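You operate a simulated robot arm through the tools that you are given. There is no shell and no other tool.

You are at the controls of a simulated robot arm. One attempt, no reset.

JOB
Oil the orange and blue block tops, then wipe up the smear.
Fine: use the blue can and blue rag and put both back; spill none. Set down upright: blue can. What is to be rubbed or washed off counts as gone when no trace of it is left.

Only the result counts: the job must be done as asked and must still hold three seconds after the hand-in. Knocking over, shifting, dropping, spilling or breaking anything else fails it.

ROBOT AND FRAMES
A 7-joint arm with a two-finger parallel gripper, fixed in place. Base frame: the origin is on the floor under the middle of its stand, x ahead of it, y to its left, z up. Units: cm, degrees, N and s.
With the tool pointing down near the work surface it reaches from about 44 to 90 cm from the base axis. Its first joint turns from -17.0 to 126.0 degrees. Payload 1.57 kg.
The tool frame sits at the grasp point between the pads (the TCP): z along the fingers, y along the line on which they close. The tips reach 3 cm beyond it. Largest opening 8 cm; finger width 1.7, thickness 1.2; the body of the gripper, 4 by 8.2 cm, starts 8 cm behind the TCP.
Orientation is told as [roll, pitch, yaw] about the base's x, y, z axes, in that order, counted from this pose: with the fingers straight down and closing along the base's y, the tool's x points along the base's -x, its y along +y and its z along -z.

CONTROLS
- The arm moves only by the tool servo_tool. Its argument "series" is a list of rows, each a list of 7 numbers: the shift along the tool's x, y, z in cm, then the turn, a rotation vector about the tool's x, y, z in degrees, then the finger opening in cm, from 0 to 8. In form: [[tx, ty, tz, rx, ry, rz, claw], ...]. A call has 1 to 20 rows; each row is the pose to reach, as a shift and turn from the pose commanded when the call began, along the tool's axes at that moment. Each row takes 0.2 s and may step no farther than 5 cm and 8.6 degrees from the row before; otherwise, or with a gripper value out of range, the whole call is refused. A pose out of reach is approached as far as the arm can. The call stops where the force on the tool passes 40 N (or 10 N more than at its start, if that is more) or the arm is blocked; 0.2 s more then pass. Each finger travels about 4.5 cm/s and halts on what it meets, pressing with about 42 N; the grip force reading is that of the motor and also rises with nothing between the fingers. The clock runs only during rows and for 0.2 s after the last one: add rows that repeat a pose to give the fingers time. It gives the time, the measured TCP pose, the force on the tool (base axes), the opening and the grip force at its end, in the units of the frame above (readings bear some noise), with the torque about the TCP (base axes, N m) and any sound that the robot's microphone picked up.
- Cameras (640 x 400 px; columns grow to the right, rows downward): "scene" is fixed at [5.17, -64.8, 160.26]; the picture's right is [0.51, -0.86, 0.00], its down [-0.62, -0.36, -0.69] and it looks along [0.60, 0.35, -0.72] (base axes); focal length 319 px, centre (320, 200). "wrist" rides on the gripper at [7.2, -0.7, -12.2] in the tool frame; the picture's right is [0.09, 1.00, 0.00], its down [-0.84, 0.08, -0.54] and it looks along [-0.54, 0.05, 0.84] (tool axes); focal length 238 px, centre (320, 200). There is no depth. A picture from a camera that has moved, and an enlarged one, comes with that camera's place and axes in the base frame and with its lens.
- get_image(camera): a new picture of that camera. No time passes.
- move_column(by): slides the trunk up (or, below 0, down) by that many cm; the arm rides with it, the base frame stays. It gives what a move gives, with no picture.
- enlarge(camera, box): a new picture of the part [left, top, right, bottom] of that camera's present view, enlarged. No time passes.
- close_job(): hands the job in; it is judged then, once.

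Places have to be worked out from the pictures, the camera data and where the tool is seen. Open the gripper and draw the arm clear of the work before you hand the job in, unless the task says otherwise.

The tools are called as a command line: name --pt "numbers of a row" for each row, then --argument value for the rest, lists and objects as JSON in quotes. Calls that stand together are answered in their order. servo_tool: Moves the arm, as the interface text tells. Its arguments: {"type":"object","properties":{"series":{"type":"array"}},"required":["series"]} The other tools are called the same way: move_column (by) moves the trunk up or down; get_image (camera) takes a picture; enlarge (camera, box) takes an enlarged picture of a part of a camera's view; close_job () hands the job in.

At the start:

```text
time_s: 0.0
eef_pos: [70.92, -3.56, 119.61]
ee_rot: [0.0, 0.0, 0.0]
contact_force: [0.1, -1.4, -0.6]
torque: [0.02, 0.02, 0.04]
grip_width: 8.01
finger_force: 0.0
trunk travel left (down, up): [-72.5, 6.5]
```

scene: 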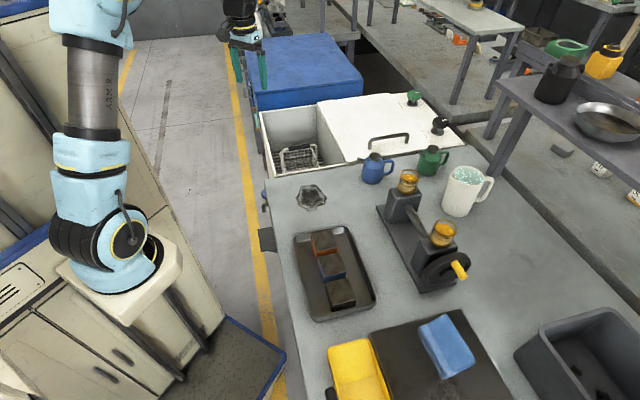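
wrist: 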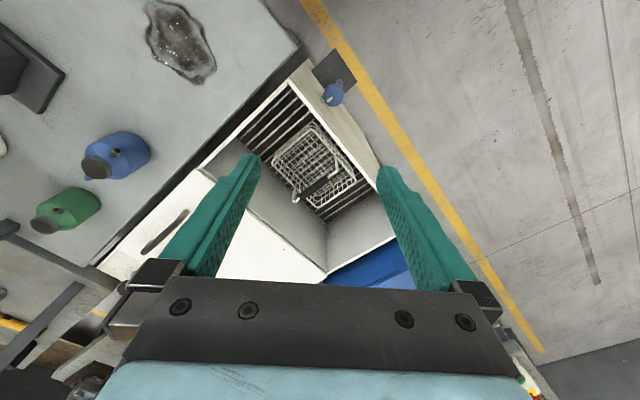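

I start by taking close looks at the bench: the tray with the blocks, the cans, the rags, and the smear.

enlarge --camera "scene" --box '[270, 160, 430, 330]'

enlarge --camera "scene" --box '[340, 130, 500, 230]'

enlarge --camera "scene" --box '[300, 290, 540, 400]'

```text
2.35 times, centred on (350, 245) of scene
camera zoom: at [5.17, -64.8, 160.26], right [0.51, -0.86, 0.0], down [-0.62, -0.36, -0.69], along [0.6, 0.35, -0.72], focal length 750 px, centre (249, 94)
```

zoom: 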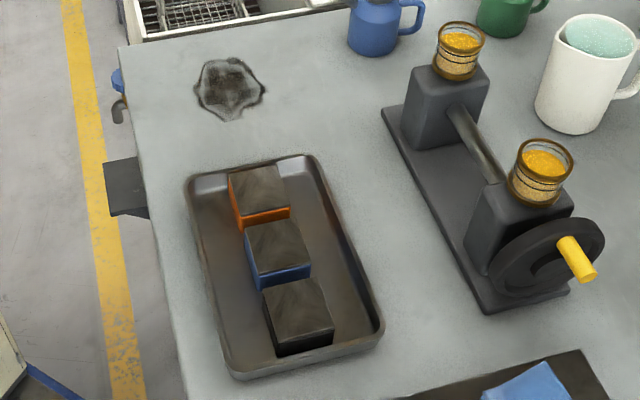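

```text
4.00 times, centred on (420, 180) of scene
camera zoom: at [5.17, -64.8, 160.26], right [0.51, -0.86, 0.0], down [-0.62, -0.36, -0.69], along [0.6, 0.35, -0.72], focal length 1275 px, centre (-80, 280)
```

zoom: 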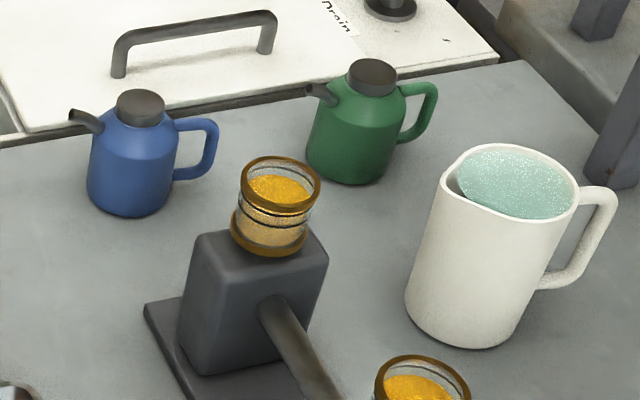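

```text
2.67 times, centred on (420, 345) of scene
camera zoom: at [5.17, -64.8, 160.26], right [0.51, -0.86, 0.0], down [-0.62, -0.36, -0.69], along [0.6, 0.35, -0.72], focal length 850 px, centre (53, -187)
```

zoom: 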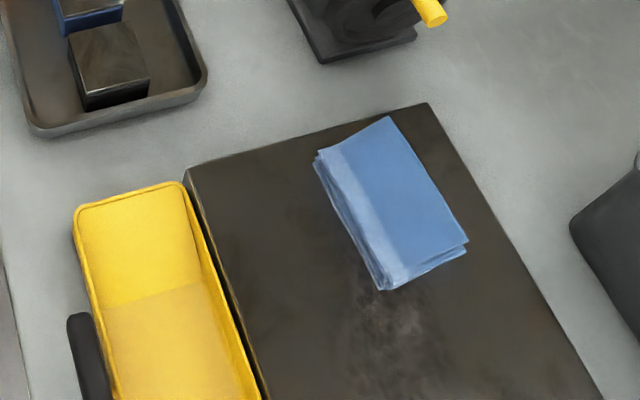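

The bench top works out near z≈88 from triangulating the smear and the can in both views. I look closer at the smear, the can's spout and handle, and the area around the rag.

enlarge --camera "scene" --box '[280, 170, 344, 220]'

enlarge --camera "scene" --box '[350, 140, 414, 190]'

enlarge --camera "scene" --box '[400, 300, 500, 400]'

enlarge --camera "scene" --box '[290, 220, 386, 325]'

enlarge --camera "wrist" --box '[0, 0, 240, 250]'

enlarge --camera "scene" --box '[0, 0, 290, 400]'

```text
8.00 times, centred on (312, 195) of scene
camera zoom: at [5.17, -64.8, 160.26], right [0.51, -0.86, 0.0], down [-0.62, -0.36, -0.69], along [0.6, 0.35, -0.72], focal length 2550 px, centre (384, 240)
```

zoom: 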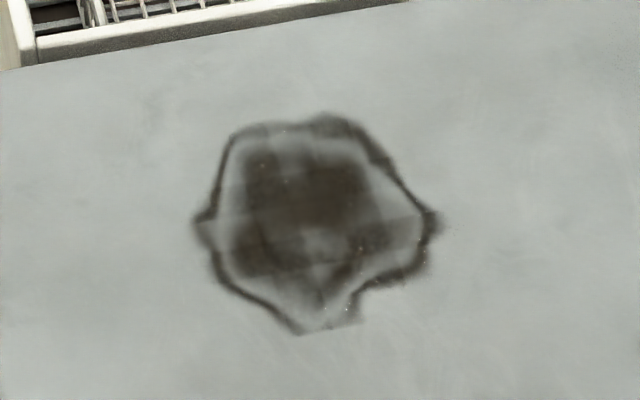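

```text
8.00 times, centred on (382, 165) of scene
camera zoom: at [5.17, -64.8, 160.26], right [0.51, -0.86, 0.0], down [-0.62, -0.36, -0.69], along [0.6, 0.35, -0.72], focal length 2550 px, centre (-176, 480)
```

zoom: 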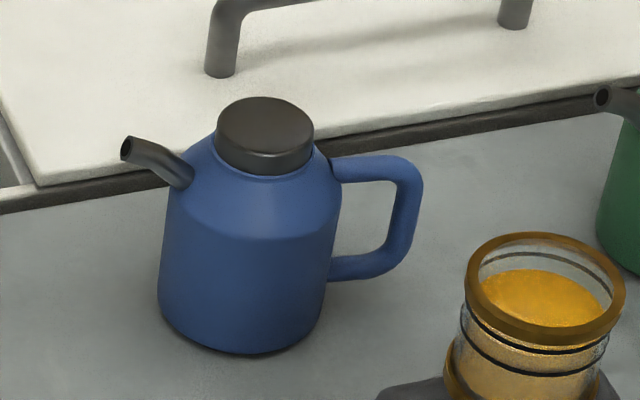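

```text
4.00 times, centred on (450, 350) of scene
camera zoom: at [5.17, -64.8, 160.26], right [0.51, -0.86, 0.0], down [-0.62, -0.36, -0.69], along [0.6, 0.35, -0.72], focal length 1275 px, centre (-200, -400)
```

zoom: 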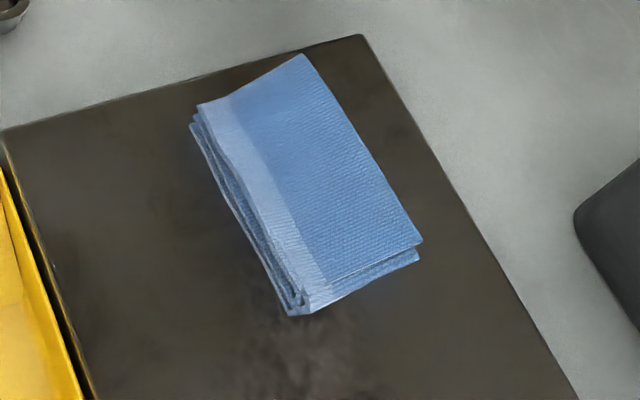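

```text
3.81 times, centred on (338, 272) of scene
camera zoom: at [5.17, -64.8, 160.26], right [0.51, -0.86, 0.0], down [-0.62, -0.36, -0.69], along [0.6, 0.35, -0.72], focal length 1214 px, centre (251, -76)
```

zoom: 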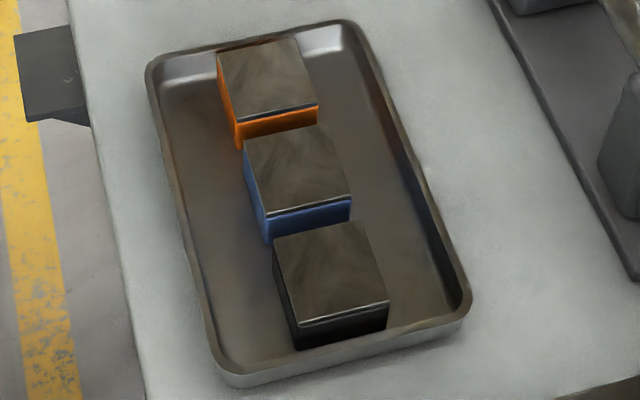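

```text
1.60 times, centred on (120, 125) of wrist
camera zoom: at [63.57, -4.21, 131.77], right [-0.09, 1.0, 0.0], down [0.84, 0.08, 0.54], along [0.54, 0.05, -0.84], focal length 381 px, centre (640, 320)
```

zoom: 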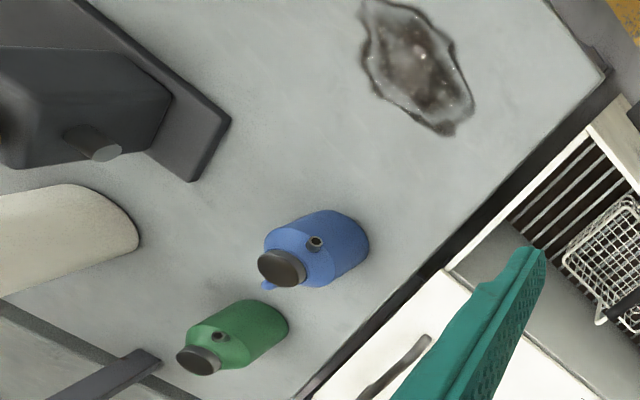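

```text
1.00 times, centred on (145, 200) of scene (not enlarged: the box is as wide or as high as the picture)
camera zoom: at [5.17, -64.8, 160.26], right [0.51, -0.86, 0.0], down [-0.62, -0.36, -0.69], along [0.6, 0.35, -0.72], focal length 319 px, centre (495, 200)
```

zoom: 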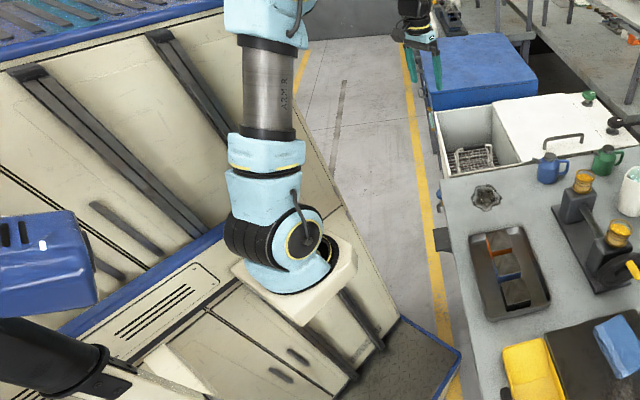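

The smear is a dark patch near (65,-26). The blue can stands near (83.5,-39.3), its spout pointing about (-0.53,0.85) and its handle opposite. I move above the can while turning the gripper so the fingers close across the spout line.

servo_tool --pt "-1.58 -4.46 0.95 0 0 7.25 8" --pt "-3.15 -8.93 1.9 0 0 14.5 8" --pt "-4.73 -13.39 2.85 0 0 21.75 8" --pt "-6.3 -17.85 3.8 0 0 29 8" --pt "-7.88 -22.3 4.75 0 0 36.25 8" --pt "-9.45 -26.78 5.7 0 0 43.5 8" --pt "-11.03 -31.24 6.65 0 0 50.75 8" --pt "-12.6 -35.7 7.6 0 0 58 8" --pt "-12.6 -35.7 7.6 0 0 58 8"

get_image --camera "wrist"

get_image --camera "scene"

```text
time_s: 2.0
eef_pos: [83.41, -39.35, 111.84]
ee_rot: [0.0, 0.0, -58.1]
contact_force: [-1.0, 0.6, 0.3]
torque: [0.01, -0.02, 0.02]
grip_width: 7.99
finger_force: 0.1
trunk travel left (down, up): [-72.5, 6.5]
```

```text
taken
camera wrist: at [78.93, -33.55, 123.93], right [0.8, 0.6, 0.0], down [0.51, -0.67, 0.54], along [0.33, -0.43, -0.84], focal length 238 px, centre (320, 200)
```

wrist: 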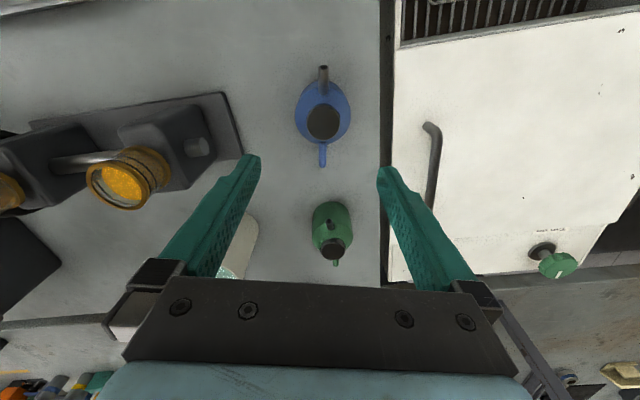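

```text
taken
```

scene: 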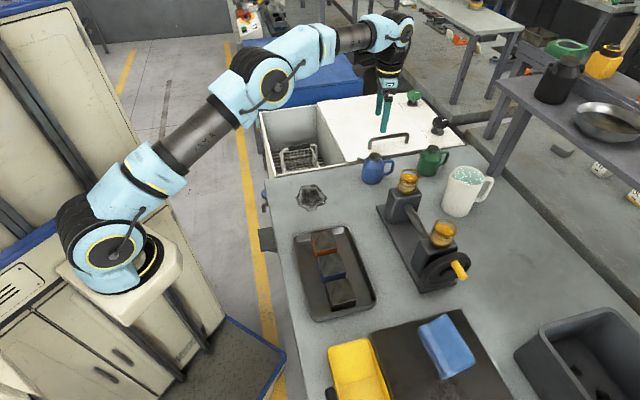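

The arm reached it. I enlarge the wrist view on the can to fix its axis and spout direction.

enlarge --camera "wrist" --box '[272, 50, 372, 180]'

```text
3.08 times, centred on (322, 115) of wrist
camera zoom: at [78.93, -33.55, 123.93], right [0.8, 0.6, 0.0], down [0.51, -0.67, 0.54], along [0.33, -0.43, -0.84], focal length 733 px, centre (314, 462)
```

zoom: 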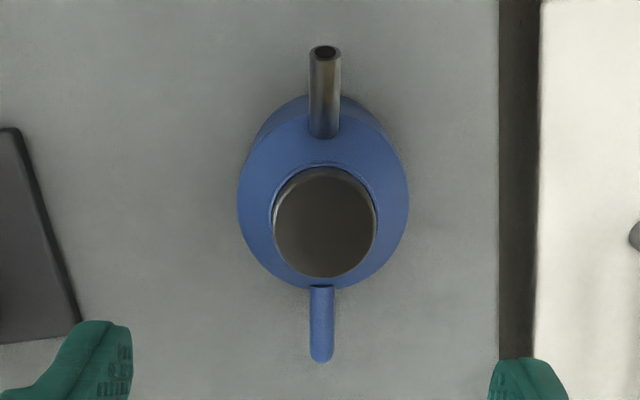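

Cap centre projects to about (83.5,-39.0), with the spout along 127.5°. So I turn 5.6° more, centre, and lower part way before checking again.

servo_tool --pt "0.25 0.26 3.0 0 0 -5.6 8" --pt "0.25 0.26 6.5 0 0 -5.6 8" --pt "0.25 0.26 9.5 0 0 -5.6 8" --pt "0.25 0.26 9.5 0 0 -5.6 8"

get_image --camera "wrist"

enlarge --camera "scene" --box '[340, 110, 440, 200]'

```text
time_s: 3.0
eef_pos: [83.22, -39.05, 102.46]
ee_rot: [0.1, 0.0, -52.4]
contact_force: [-0.1, 1.0, 0.4]
torque: [-0.02, 0.03, 0.01]
grip_width: 8.0
finger_force: 0.2
trunk travel left (down, up): [-72.5, 6.5]
```

```text
taken
camera wrist: at [78.2, -33.72, 114.62], right [0.73, 0.68, 0.0], down [0.57, -0.62, 0.54], along [0.37, -0.4, -0.84], focal length 238 px, centre (320, 200)
```

wrist: 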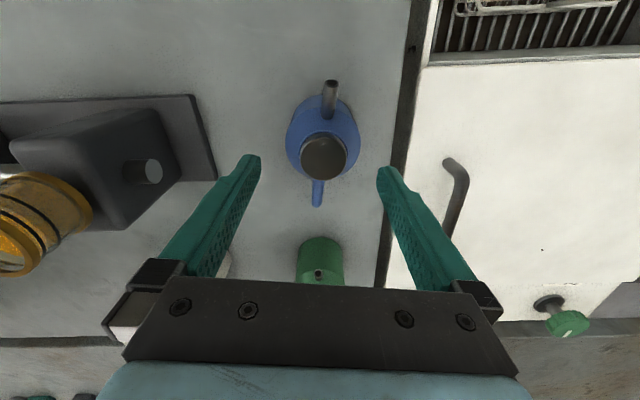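

```text
4.44 times, centred on (390, 155) of scene
camera zoom: at [5.17, -64.8, 160.26], right [0.51, -0.86, 0.0], down [-0.62, -0.36, -0.69], along [0.6, 0.35, -0.72], focal length 1417 px, centre (9, 400)
```

zoom: 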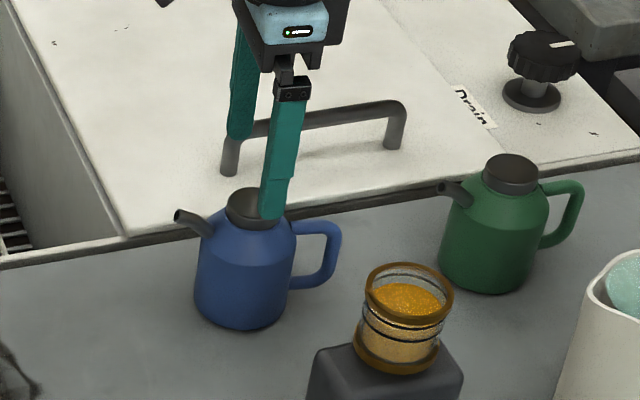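

The can is slightly off to the right between the fingers. I enlarge to measure the offset.

enlarge --camera "wrist" --box '[256, 70, 396, 220]'

```text
2.67 times, centred on (326, 145) of wrist
camera zoom: at [78.2, -33.72, 114.62], right [0.73, 0.68, 0.0], down [0.57, -0.62, 0.54], along [0.37, -0.4, -0.84], focal length 636 px, centre (304, 347)
```

zoom: 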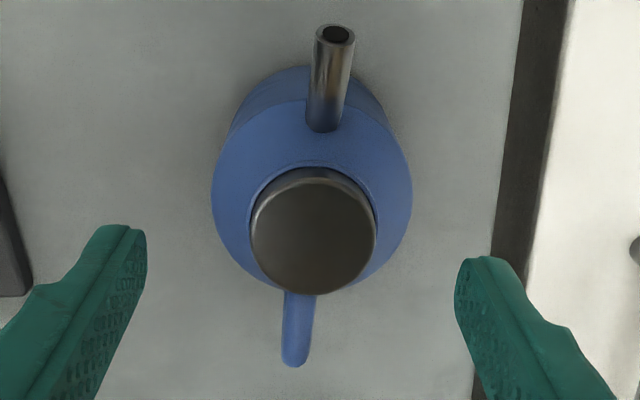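

Offset is about 0.2 cm along tool y. I correct it and lower until the tips are just at the shoulder of the can, then look again.

servo_tool --pt "0 0.2 2.0 0 0 0 8" --pt "0 0.2 4.0 0 0 0 8" --pt "0 0.2 4.0 0 0 0 8"

enlarge --camera "wrist" --box '[240, 80, 400, 240]'

enlarge --camera "scene" --box '[340, 110, 440, 200]'

```text
time_s: 3.8
eef_pos: [83.53, -38.8, 98.42]
ee_rot: [0.0, 0.0, -52.4]
contact_force: [0.3, -0.5, 0.2]
torque: [0.02, -0.04, 0.01]
grip_width: 8.01
finger_force: 0.1
trunk travel left (down, up): [-72.5, 6.5]
```

```text
2.50 times, centred on (320, 160) of wrist
camera zoom: at [78.52, -33.57, 110.53], right [0.73, 0.68, 0.0], down [0.57, -0.62, 0.54], along [0.37, -0.4, -0.84], focal length 596 px, centre (320, 300)
```

zoom: 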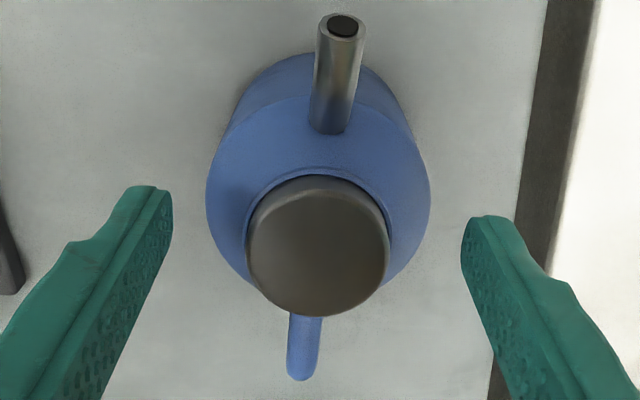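

```text
4.44 times, centred on (390, 155) of scene
camera zoom: at [5.17, -64.8, 160.26], right [0.51, -0.86, 0.0], down [-0.62, -0.36, -0.69], along [0.6, 0.35, -0.72], focal length 1417 px, centre (9, 400)
```

zoom: 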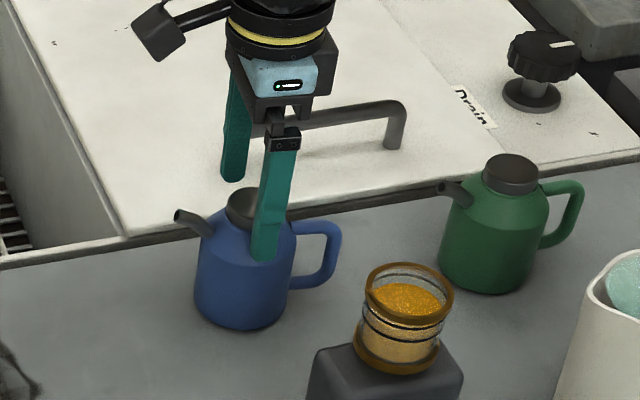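

The can is centred within 0.1 cm between the fingers, with about 0.5 cm clearance each side. I lower to grasp height (tips about 1 cm above the bench) without closing yet.

servo_tool --pt "0 -0.1 1.5 0 0 0 8" --pt "0 -0.1 3.0 0 0 0 8" --pt "0 -0.1 4.5 0 0 0 8" --pt "0 -0.1 6.0 0 0 0 8" --pt "0 -0.1 6.0 0 0 0 8"

enlarge --camera "wrist" --box '[220, 80, 420, 280]'

enlarge --camera "scene" --box '[340, 110, 440, 200]'

```text
time_s: 5.0
eef_pos: [83.44, -38.99, 92.36]
ee_rot: [0.0, 0.0, -52.4]
contact_force: [-0.1, 0.4, -0.2]
torque: [0.01, 0.01, 0.02]
grip_width: 7.99
finger_force: 0.1
trunk travel left (down, up): [-72.5, 6.5]
```

```text
2.00 times, centred on (320, 180) of wrist
camera zoom: at [78.51, -33.68, 104.6], right [0.73, 0.68, 0.0], down [0.57, -0.62, 0.54], along [0.37, -0.4, -0.84], focal length 477 px, centre (320, 240)
```

zoom: 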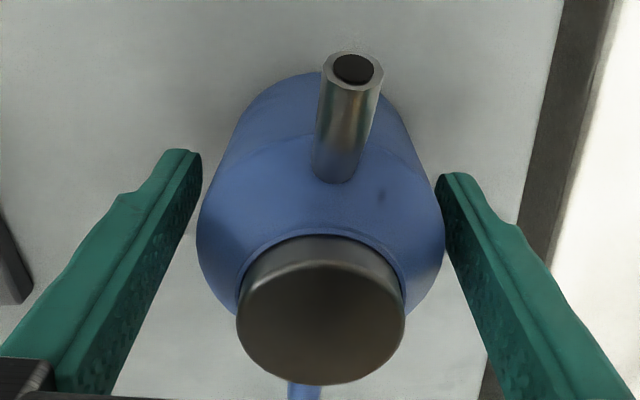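

```text
4.44 times, centred on (390, 155) of scene
camera zoom: at [5.17, -64.8, 160.26], right [0.51, -0.86, 0.0], down [-0.62, -0.36, -0.69], along [0.6, 0.35, -0.72], focal length 1417 px, centre (9, 400)
```

zoom: 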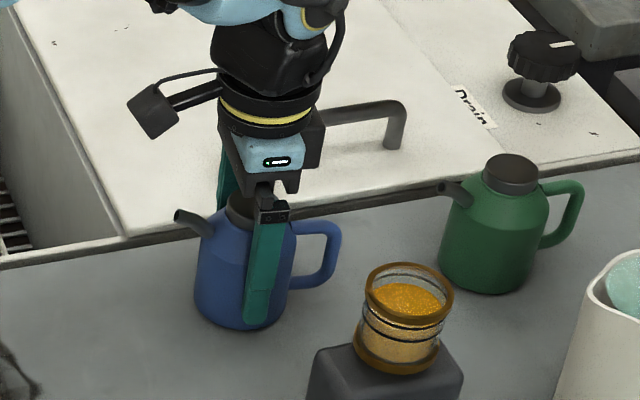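

Fingers straddle the can cleanly. I record this pose for the put-back (83.44,-38.99,92.36, yaw -52.4) and close.

servo_tool --pt "0 0 0 0 0 0 7.4" --pt "0 0 0 0 0 0 6.8" --pt "0 0 0 0 0 0 6" --pt "0 0 0 0 0 0 5" --pt "0 0 0 0 0 0 5"

enlarge --camera "wrist" --box '[220, 80, 420, 280]'

```text
time_s: 6.2
eef_pos: [83.56, -39.06, 92.41]
ee_rot: [-0.1, 0.0, -52.4]
contact_force: [0.3, 0.7, -0.3]
torque: [0.01, -0.08, 0.02]
grip_width: 6.93
finger_force: 41.8
trunk travel left (down, up): [-72.5, 6.5]
```

```text
2.00 times, centred on (320, 180) of wrist
camera zoom: at [78.52, -33.67, 104.61], right [0.73, 0.68, 0.0], down [0.57, -0.62, 0.54], along [0.37, -0.4, -0.84], focal length 477 px, centre (320, 240)
```

zoom: 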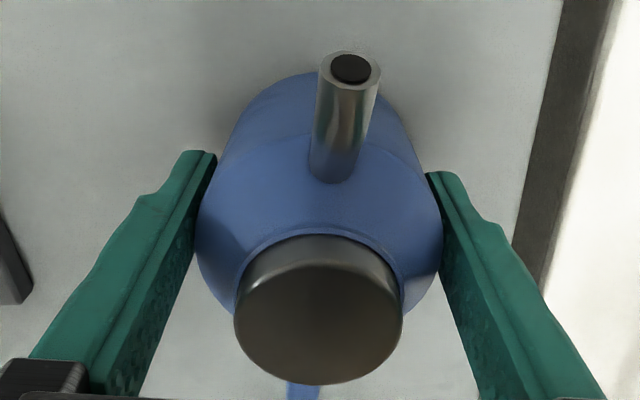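

Gripped at 6.93 cm with 42 N. From two views the spout tip lies about 5.4 cm along tool x and 3.6 cm above the TCP. I lift straight up gently and check that the can comes along.

servo_tool --pt "0 0 -0.6 0 0 0 5" --pt "0 0 -1.5 0 0 0 5" --pt "0 0 -3 0 0 0 5" --pt "0 0 -5 0 0 0 5" --pt "0 0 -7.5 0 0 0 5" --pt "0 0 -10 0 0 0 5" --pt "0 0 -12.5 0 0 0 5" --pt "0 0 -15 0 0 0 5" --pt "0 0 -17 0 0 0 5" --pt "0 0 -18 0 0 0 5" --pt "0 0 -18 0 0 0 5"

get_image --camera "wrist"

get_image --camera "scene"

```text
time_s: 8.6
eef_pos: [83.48, -38.81, 110.35]
ee_rot: [0.1, 0.0, -52.4]
contact_force: [0.7, -1.0, -4.2]
torque: [0.04, 0.01, -0.03]
grip_width: 6.94
finger_force: 42.5
trunk travel left (down, up): [-72.5, 6.5]
```

```text
taken
camera wrist: at [78.49, -33.58, 122.56], right [0.73, 0.68, 0.0], down [0.57, -0.62, 0.54], along [0.37, -0.4, -0.84], focal length 238 px, centre (320, 200)
```

wrist: 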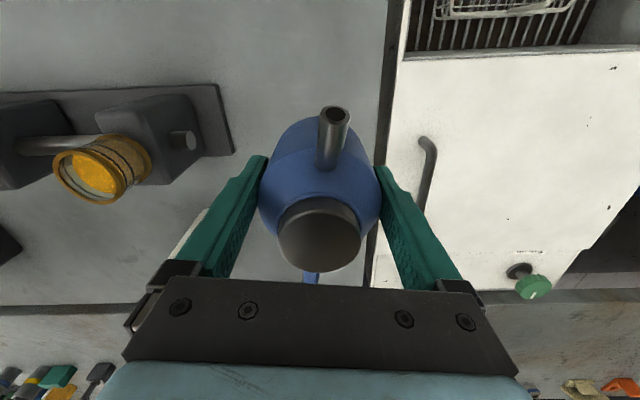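

```text
taken
```

scene: 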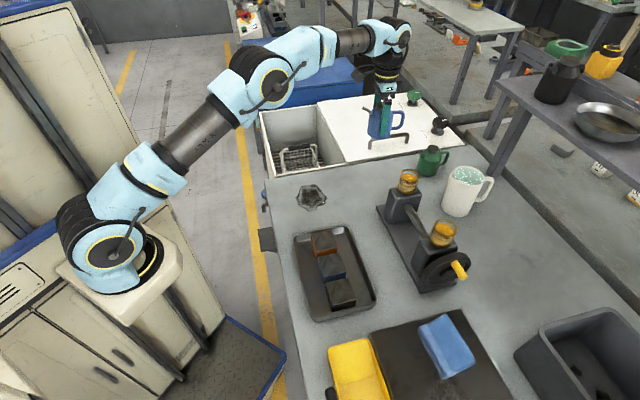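

The can is held firmly (about 4 N), hanging level. I carry it level toward the tray so the spout end comes over the orange block, keeping it high.

servo_tool --pt "1.17 -2.24 0 0 0 0 5" --pt "2.33 -4.47 0 0 0 0 5" --pt "3.5 -6.71 0 0 0 0 5" --pt "4.66 -8.94 0 0 0 0 5" --pt "5.83 -11.18 0 0 0 0 5" --pt "6.99 -13.42 0 0 0 0 5" --pt "8.16 -15.65 0 0 0 0 5" --pt "9.32 -17.89 0 0 0 0 5" --pt "10.49 -20.12 0 0 0 0 5" --pt "11.65 -22.36 0 0 0 0 5" --pt "12.82 -24.59 0 0 0 0 5" --pt "13.98 -26.83 0 0 0 0 5" --pt "13.98 -26.83 0 0 0 0 5"

get_image --camera "wrist"

get_image --camera "scene"

```text
time_s: 11.4
eef_pos: [53.93, -44.13, 110.39]
ee_rot: [0.0, 0.0, -52.5]
contact_force: [-0.9, 0.6, -3.5]
torque: [0.03, -0.02, -0.01]
grip_width: 6.93
finger_force: 42.0
trunk travel left (down, up): [-72.5, 6.5]
```

```text
taken
camera wrist: at [48.87, -38.79, 122.56], right [0.73, 0.68, 0.0], down [0.57, -0.62, 0.54], along [0.37, -0.4, -0.84], focal length 238 px, centre (320, 200)
```

wrist: 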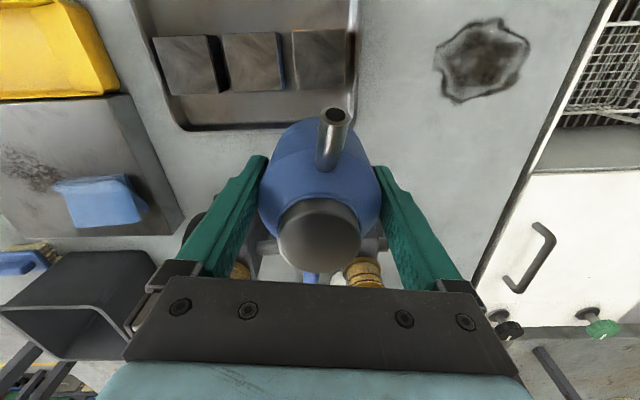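

```text
taken
```

scene: 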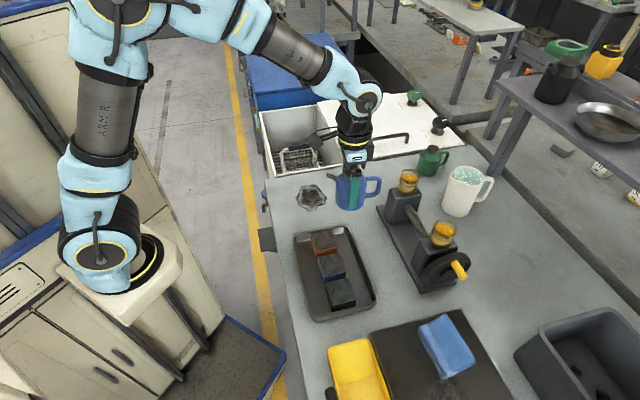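

The wrist view now shows the tray and blocks. I enlarge it to pin down the orange and blue block tops.

enlarge --camera "wrist" --box '[130, 0, 380, 160]'

enlarge --camera "scene" --box '[290, 220, 386, 325]'

```text
2.50 times, centred on (255, 80) of wrist
camera zoom: at [48.87, -38.79, 122.56], right [0.73, 0.68, 0.0], down [0.57, -0.62, 0.54], along [0.37, -0.4, -0.84], focal length 596 px, centre (482, 500)
```

zoom: 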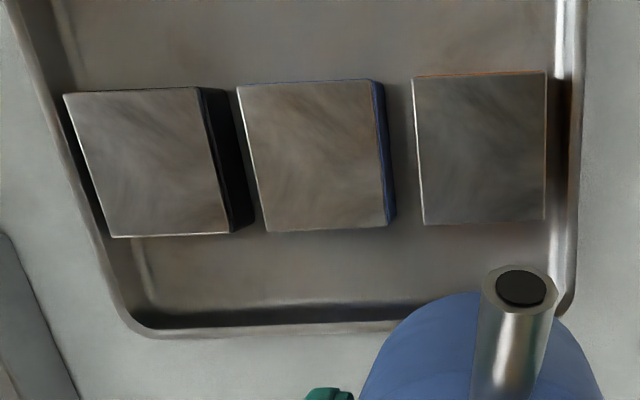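

```text
3.81 times, centred on (338, 272) of scene
camera zoom: at [5.17, -64.8, 160.26], right [0.51, -0.86, 0.0], down [-0.62, -0.36, -0.69], along [0.6, 0.35, -0.72], focal length 1214 px, centre (251, -76)
```

zoom: 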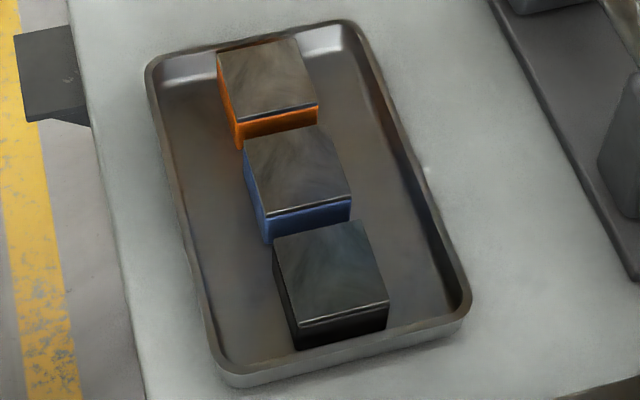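

Orange top centre triangulates to (49.6,-39.75,91.8) and blue to (44.35,-45.1,91.8). I lower with the spout tip held over the orange block's centre and begin tilting to 20°, then look for flow.

servo_tool --pt "0.62 -0.7 3.0 0 0 0 5" --pt "0.62 -0.7 6.0 0 0 0 5" --pt "0.62 -0.7 9.0 0 0 0 5" --pt "0.32 -0.7 10.52 0 -5 0 5" --pt "0.07 -0.7 11.51 0 -10 0 5" --pt "-0.14 -0.7 11.99 0 -15 0 5" --pt "-0.3 -0.7 11.95 0 -20 0 5" --pt "-0.3 -0.7 11.95 0 -20 0 5"

get_image --camera "wrist"

enlarge --camera "scene" --box '[270, 160, 430, 330]'

```text
time_s: 13.2
eef_pos: [53.57, -44.85, 98.61]
ee_rot: [-0.1, -20.1, -52.3]
contact_force: [1.0, 0.0, -2.3]
torque: [0.01, 0.03, 0.0]
grip_width: 6.91
finger_force: 41.9
trunk travel left (down, up): [-72.5, 6.5]
```

```text
taken
camera wrist: at [46.19, -36.55, 107.55], right [0.74, 0.68, -0.03], down [0.43, -0.43, 0.8], along [0.52, -0.6, -0.6], focal length 238 px, centre (320, 200)
```

wrist: 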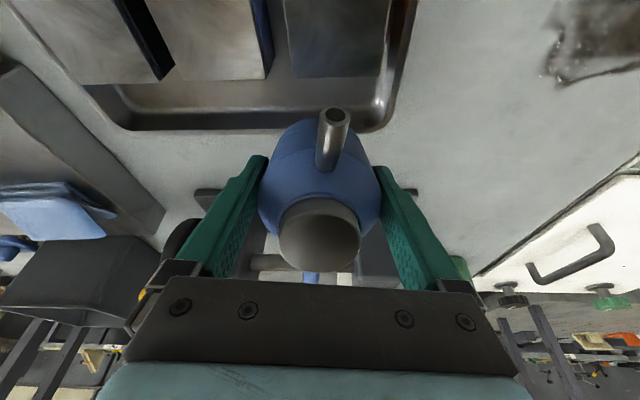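

```text
2.35 times, centred on (350, 245) of scene
camera zoom: at [5.17, -64.8, 160.26], right [0.51, -0.86, 0.0], down [-0.62, -0.36, -0.69], along [0.6, 0.35, -0.72], focal length 750 px, centre (249, 94)
```

zoom: 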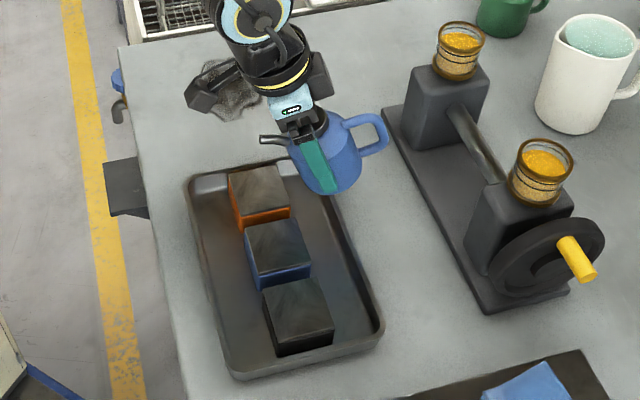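

No flow at 20° and the tip sits over the orange top as planned. I tilt on to 30°.

servo_tool --pt "-0.13 0 -0.02 0 -5 0 5" --pt "-0.21 0 -0.05 0 -10 0 5"

enlarge --camera "scene" --box '[300, 200, 380, 270]'

enlarge --camera "wrist" --box '[220, 0, 420, 200]'

```text
time_s: 13.8
eef_pos: [53.6, -45.0, 98.67]
ee_rot: [0.0, -30.1, -52.4]
contact_force: [-0.4, 0.1, -2.6]
torque: [0.02, 0.05, 0.03]
grip_width: 6.89
finger_force: 41.8
trunk travel left (down, up): [-72.5, 6.5]
```

```text
5.71 times, centred on (340, 235) of scene
camera zoom: at [5.17, -64.8, 160.26], right [0.51, -0.86, 0.0], down [-0.62, -0.36, -0.69], along [0.6, 0.35, -0.72], focal length 1822 px, centre (206, 0)
```

zoom: 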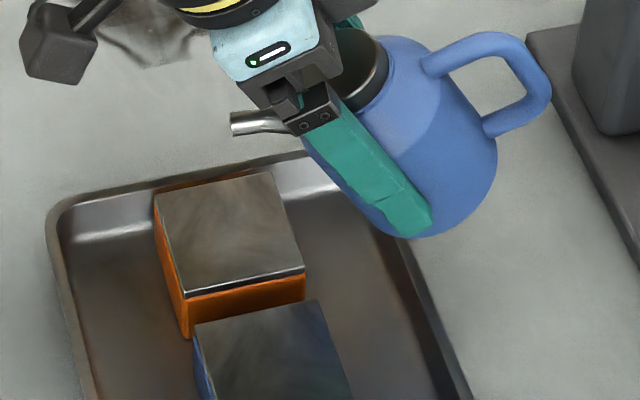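

```text
2.00 times, centred on (320, 100) of wrist
camera zoom: at [45.43, -35.6, 105.61], right [0.74, 0.67, -0.05], down [0.34, -0.31, 0.89], along [0.58, -0.67, -0.46], focal length 477 px, centre (320, 400)
```

zoom: 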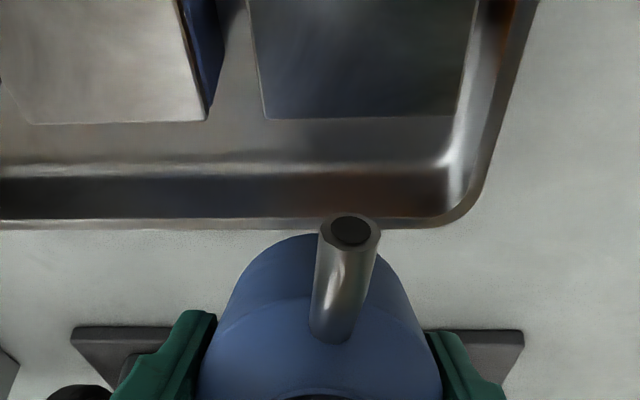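

Still nothing flowing at 30°; the tip remains over the orange top. I tilt to 35°.

servo_tool --pt "-0.05 0 -0.05 0 -5 0 5"

enlarge --camera "scene" --box '[300, 200, 380, 270]'

```text
time_s: 14.2
eef_pos: [53.55, -44.97, 98.7]
ee_rot: [0.1, -35.1, -52.4]
contact_force: [-0.4, -0.3, -2.6]
torque: [0.04, -0.01, 0.0]
grip_width: 6.91
finger_force: 42.2
trunk travel left (down, up): [-72.5, 6.5]
```

```text
5.71 times, centred on (340, 235) of scene
camera zoom: at [5.17, -64.8, 160.26], right [0.51, -0.86, 0.0], down [-0.62, -0.36, -0.69], along [0.6, 0.35, -0.72], focal length 1822 px, centre (206, 0)
```

zoom: 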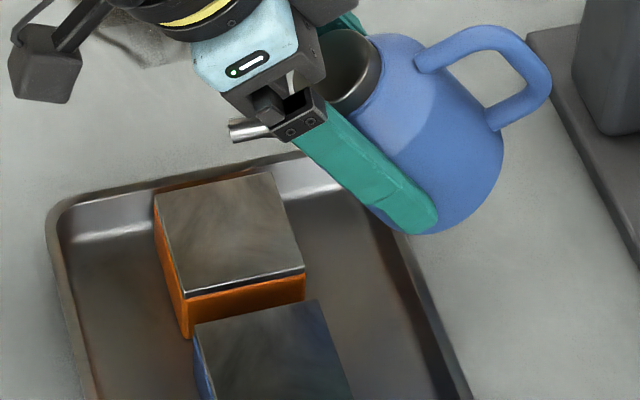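

No oil yet at 35°. I go to 40° while lowering slightly, tip still over the centre.

servo_tool --pt "0.28 0 0.34 0 -5 0 5"

enlarge --camera "scene" --box '[300, 200, 380, 270]'

```text
time_s: 14.6
eef_pos: [53.46, -44.99, 98.41]
ee_rot: [0.1, -40.0, -52.4]
contact_force: [-0.5, 0.6, -3.5]
torque: [0.02, 0.01, 0.01]
grip_width: 6.91
finger_force: 42.5
trunk travel left (down, up): [-72.5, 6.5]
```

```text
5.71 times, centred on (340, 235) of scene
camera zoom: at [5.17, -64.8, 160.26], right [0.51, -0.86, 0.0], down [-0.62, -0.36, -0.69], along [0.6, 0.35, -0.72], focal length 1822 px, centre (206, 0)
```

zoom: 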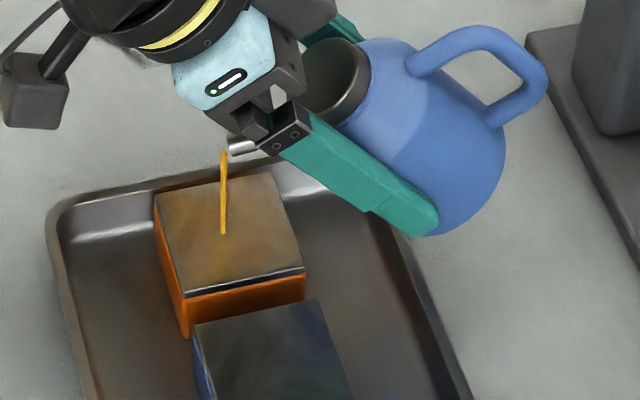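

Oil now flows at 40° and lands mid-top of the orange block, which is turning golden. I hold briefly and watch the coverage.

servo_tool --pt "0 0 0 0 0 0 5"

enlarge --camera "scene" --box '[300, 200, 380, 270]'

```text
time_s: 15.0
eef_pos: [53.56, -44.93, 98.39]
ee_rot: [-0.1, -40.0, -52.3]
contact_force: [0.0, -0.2, -2.9]
torque: [0.02, 0.03, -0.01]
grip_width: 6.93
finger_force: 42.3
trunk travel left (down, up): [-72.5, 6.5]
```

```text
5.71 times, centred on (340, 235) of scene
camera zoom: at [5.17, -64.8, 160.26], right [0.51, -0.86, 0.0], down [-0.62, -0.36, -0.69], along [0.6, 0.35, -0.72], focal length 1822 px, centre (206, 0)
```

zoom: 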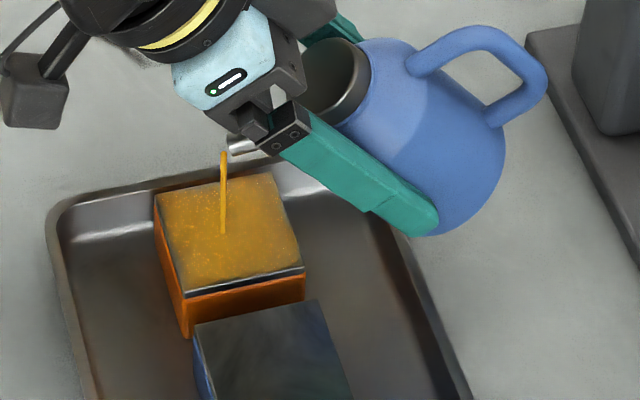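

The whole orange top is now coated. I tilt back right away to stop the flow, tip kept over the block.

servo_tool --pt "0 0 0 0 8.5 0 5" --pt "0 0 0 0 17 0 5" --pt "0 0 0 0 17 0 5"

enlarge --camera "scene" --box '[300, 200, 380, 270]'

enlarge --camera "wrist" --box '[180, 0, 420, 200]'

```text
time_s: 15.8
eef_pos: [53.57, -44.96, 98.28]
ee_rot: [0.0, -22.9, -52.4]
contact_force: [0.6, -0.4, -3.2]
torque: [0.01, 0.04, 0.02]
grip_width: 6.93
finger_force: 41.8
trunk travel left (down, up): [-72.5, 6.5]
```

```text
5.71 times, centred on (340, 235) of scene
camera zoom: at [5.17, -64.8, 160.26], right [0.51, -0.86, 0.0], down [-0.62, -0.36, -0.69], along [0.6, 0.35, -0.72], focal length 1822 px, centre (206, 0)
```

zoom: 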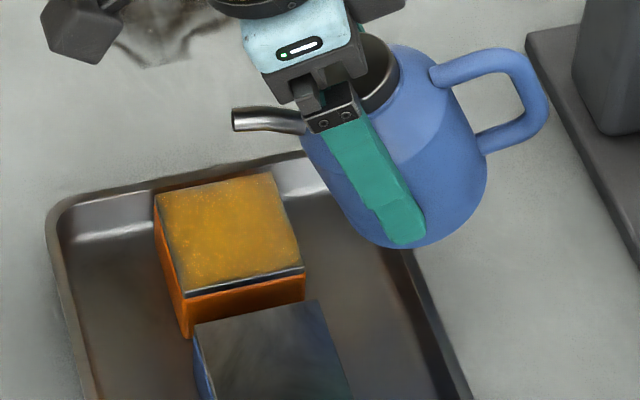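

```text
2.00 times, centred on (300, 100) of wrist
camera zoom: at [45.93, -36.4, 106.76], right [0.74, 0.67, -0.04], down [0.4, -0.4, 0.82], along [0.54, -0.62, -0.56], focal length 477 px, centre (360, 400)
```

zoom: 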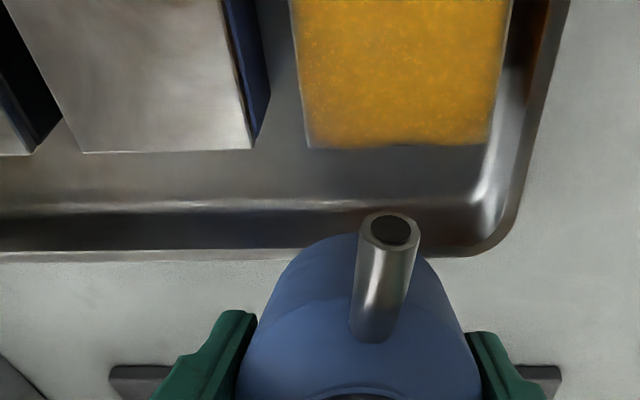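

Flow has stopped and the orange top is coated with nothing dripping. I shift level to the blue block (about 7.5 cm sideways, 1.2 cm back), keeping the 23° tilt.

servo_tool --pt "-0.28 -1.87 0.12 0 0 0 5" --pt "-0.55 -3.74 0.23 0 0 0 5" --pt "-0.83 -5.6 0.35 0 0 0 5" --pt "-1.1 -7.47 0.47 0 0 0 5" --pt "-1.1 -7.47 0.47 0 0 0 5"

enlarge --camera "scene" --box '[300, 210, 380, 290]'

enlarge --camera "wrist" --box '[180, 0, 460, 200]'

```text
time_s: 17.0
eef_pos: [48.41, -50.43, 98.17]
ee_rot: [0.0, -23.0, -52.4]
contact_force: [0.5, 0.3, -2.5]
torque: [-0.02, 0.01, 0.0]
grip_width: 6.88
finger_force: 41.7
trunk travel left (down, up): [-72.5, 6.5]
```

```text
5.00 times, centred on (340, 250) of scene
camera zoom: at [5.17, -64.8, 160.26], right [0.51, -0.86, 0.0], down [-0.62, -0.36, -0.69], along [0.6, 0.35, -0.72], focal length 1594 px, centre (220, -50)
```

zoom: 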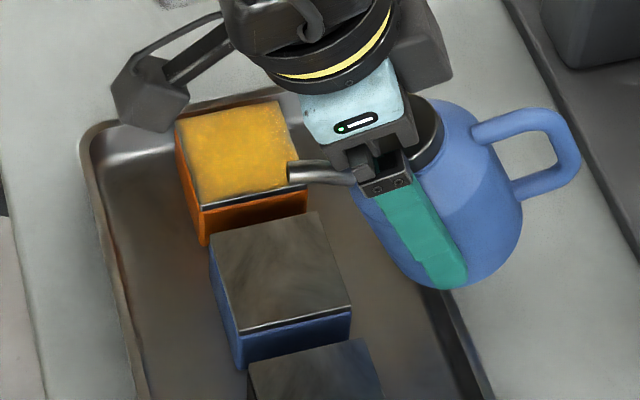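

```text
2.00 times, centred on (320, 100) of wrist
camera zoom: at [40.77, -41.71, 106.66], right [0.74, 0.67, -0.04], down [0.4, -0.4, 0.83], along [0.54, -0.62, -0.56], focal length 477 px, centre (320, 400)
```

zoom: 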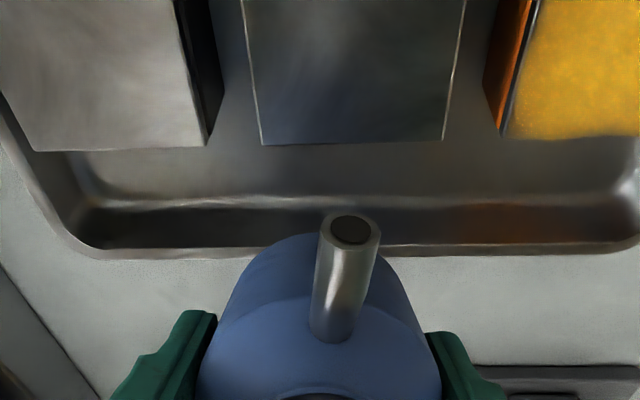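

The spout tip sits over the blue block's centre line. I tilt to 40° to start the flow there.

servo_tool --pt "0 0 0 0 -8.5 0 5" --pt "0 0 0 0 -12 0 5" --pt "0 0 0 0 -17 0 5"

enlarge --camera "scene" --box '[300, 210, 380, 290]'

```text
time_s: 17.8
eef_pos: [48.38, -50.23, 98.33]
ee_rot: [0.0, -40.1, -52.4]
contact_force: [-0.3, -0.7, -1.8]
torque: [0.05, 0.01, -0.01]
grip_width: 6.94
finger_force: 42.2
trunk travel left (down, up): [-72.5, 6.5]
```

```text
5.00 times, centred on (340, 250) of scene
camera zoom: at [5.17, -64.8, 160.26], right [0.51, -0.86, 0.0], down [-0.62, -0.36, -0.69], along [0.6, 0.35, -0.72], focal length 1594 px, centre (220, -50)
```

zoom: 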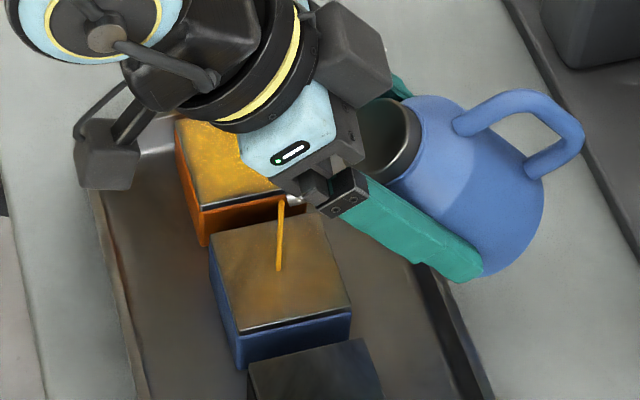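

The stream lands at the middle of the blue top. I hold for one more beat and check, as with the orange.

servo_tool --pt "0 0 0 0 0 0 5"

enlarge --camera "scene" --box '[300, 210, 380, 290]'

```text
time_s: 18.2
eef_pos: [48.42, -50.43, 98.27]
ee_rot: [0.1, -40.1, -52.4]
contact_force: [-0.2, 0.7, -2.5]
torque: [0.0, 0.04, -0.01]
grip_width: 6.91
finger_force: 42.0
trunk travel left (down, up): [-72.5, 6.5]
```

```text
5.00 times, centred on (340, 250) of scene
camera zoom: at [5.17, -64.8, 160.26], right [0.51, -0.86, 0.0], down [-0.62, -0.36, -0.69], along [0.6, 0.35, -0.72], focal length 1594 px, centre (220, -50)
```

zoom: 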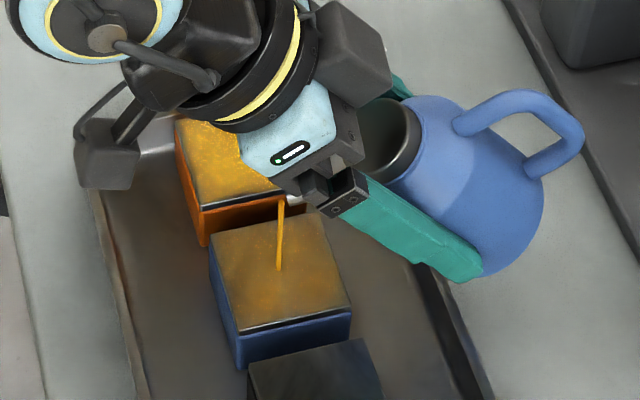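

Coverage is building but lighter than the orange was at this point, so I hold one more beat.

servo_tool --pt "0 0 0 0 0 0 5"

enlarge --camera "scene" --box '[300, 210, 380, 290]'

```text
time_s: 18.6
eef_pos: [48.42, -50.47, 98.33]
ee_rot: [0.0, -40.0, -52.3]
contact_force: [-0.3, 0.0, -3.2]
torque: [0.06, 0.04, 0.01]
grip_width: 6.91
finger_force: 42.2
trunk travel left (down, up): [-72.5, 6.5]
```

```text
5.00 times, centred on (340, 250) of scene
camera zoom: at [5.17, -64.8, 160.26], right [0.51, -0.86, 0.0], down [-0.62, -0.36, -0.69], along [0.6, 0.35, -0.72], focal length 1594 px, centre (220, -50)
```

zoom: 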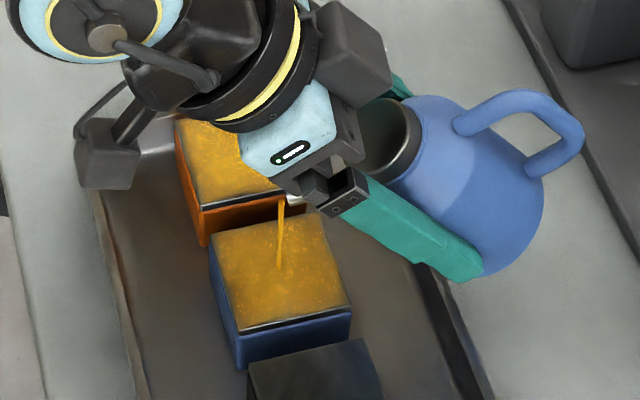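

The blue top is now coated like the orange one. I tilt back to stop the flow.

servo_tool --pt "0 0 0 0 8.5 0 5" --pt "0 0 0 0 17 0 5" --pt "0 0 0 0 20 0 5" --pt "0 0 0 0 20 0 5"

enlarge --camera "scene" --box '[300, 210, 380, 290]'

enlarge --camera "wrist" --box '[180, 0, 460, 200]'

```text
time_s: 19.6
eef_pos: [48.33, -50.48, 98.33]
ee_rot: [0.1, -19.8, -52.4]
contact_force: [-0.2, -0.2, -2.9]
torque: [-0.01, 0.01, -0.01]
grip_width: 6.9
finger_force: 41.7
trunk travel left (down, up): [-72.5, 6.5]
```

```text
5.00 times, centred on (340, 250) of scene
camera zoom: at [5.17, -64.8, 160.26], right [0.51, -0.86, 0.0], down [-0.62, -0.36, -0.69], along [0.6, 0.35, -0.72], focal length 1594 px, centre (220, -50)
```

zoom: 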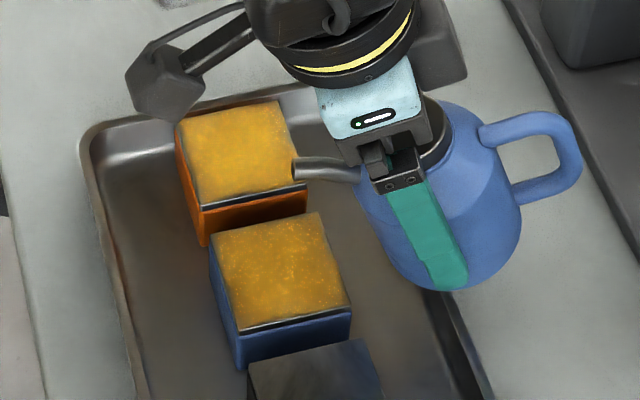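

```text
2.00 times, centred on (320, 100) of wrist
camera zoom: at [41.07, -42.23, 107.33], right [0.74, 0.68, -0.03], down [0.43, -0.43, 0.79], along [0.52, -0.6, -0.61], focal length 477 px, centre (320, 400)
```

zoom: 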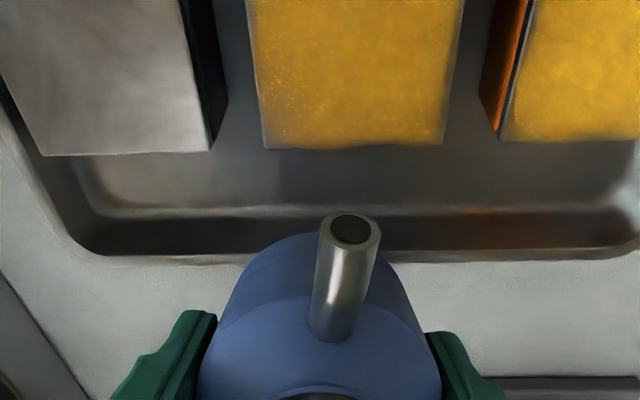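

Both tops are equally coated, nothing dripped, and the black block is untouched. I lift and bring the can upright.

servo_tool --pt "-0.86 0 -2.35 0 7 0 5" --pt "-1.71 0 -4.7 0 14 0 5" --pt "-2.74 0 -7.52 0 20 0 5" --pt "-3.76 0 -10.34 0 20 0 5" --pt "-4.45 0 -12.22 0 20 0 5" --pt "-4.45 0 -12.22 0 20 0 5"

get_image --camera "scene"

```text
time_s: 21.0
eef_pos: [48.48, -50.47, 111.31]
ee_rot: [0.0, 0.0, -52.4]
contact_force: [0.7, -0.3, -2.7]
torque: [0.02, 0.03, -0.02]
grip_width: 6.92
finger_force: 41.6
trunk travel left (down, up): [-72.5, 6.5]
```

```text
taken
```

scene: 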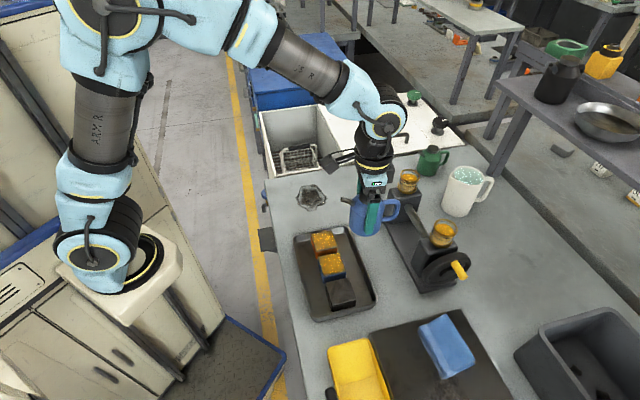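

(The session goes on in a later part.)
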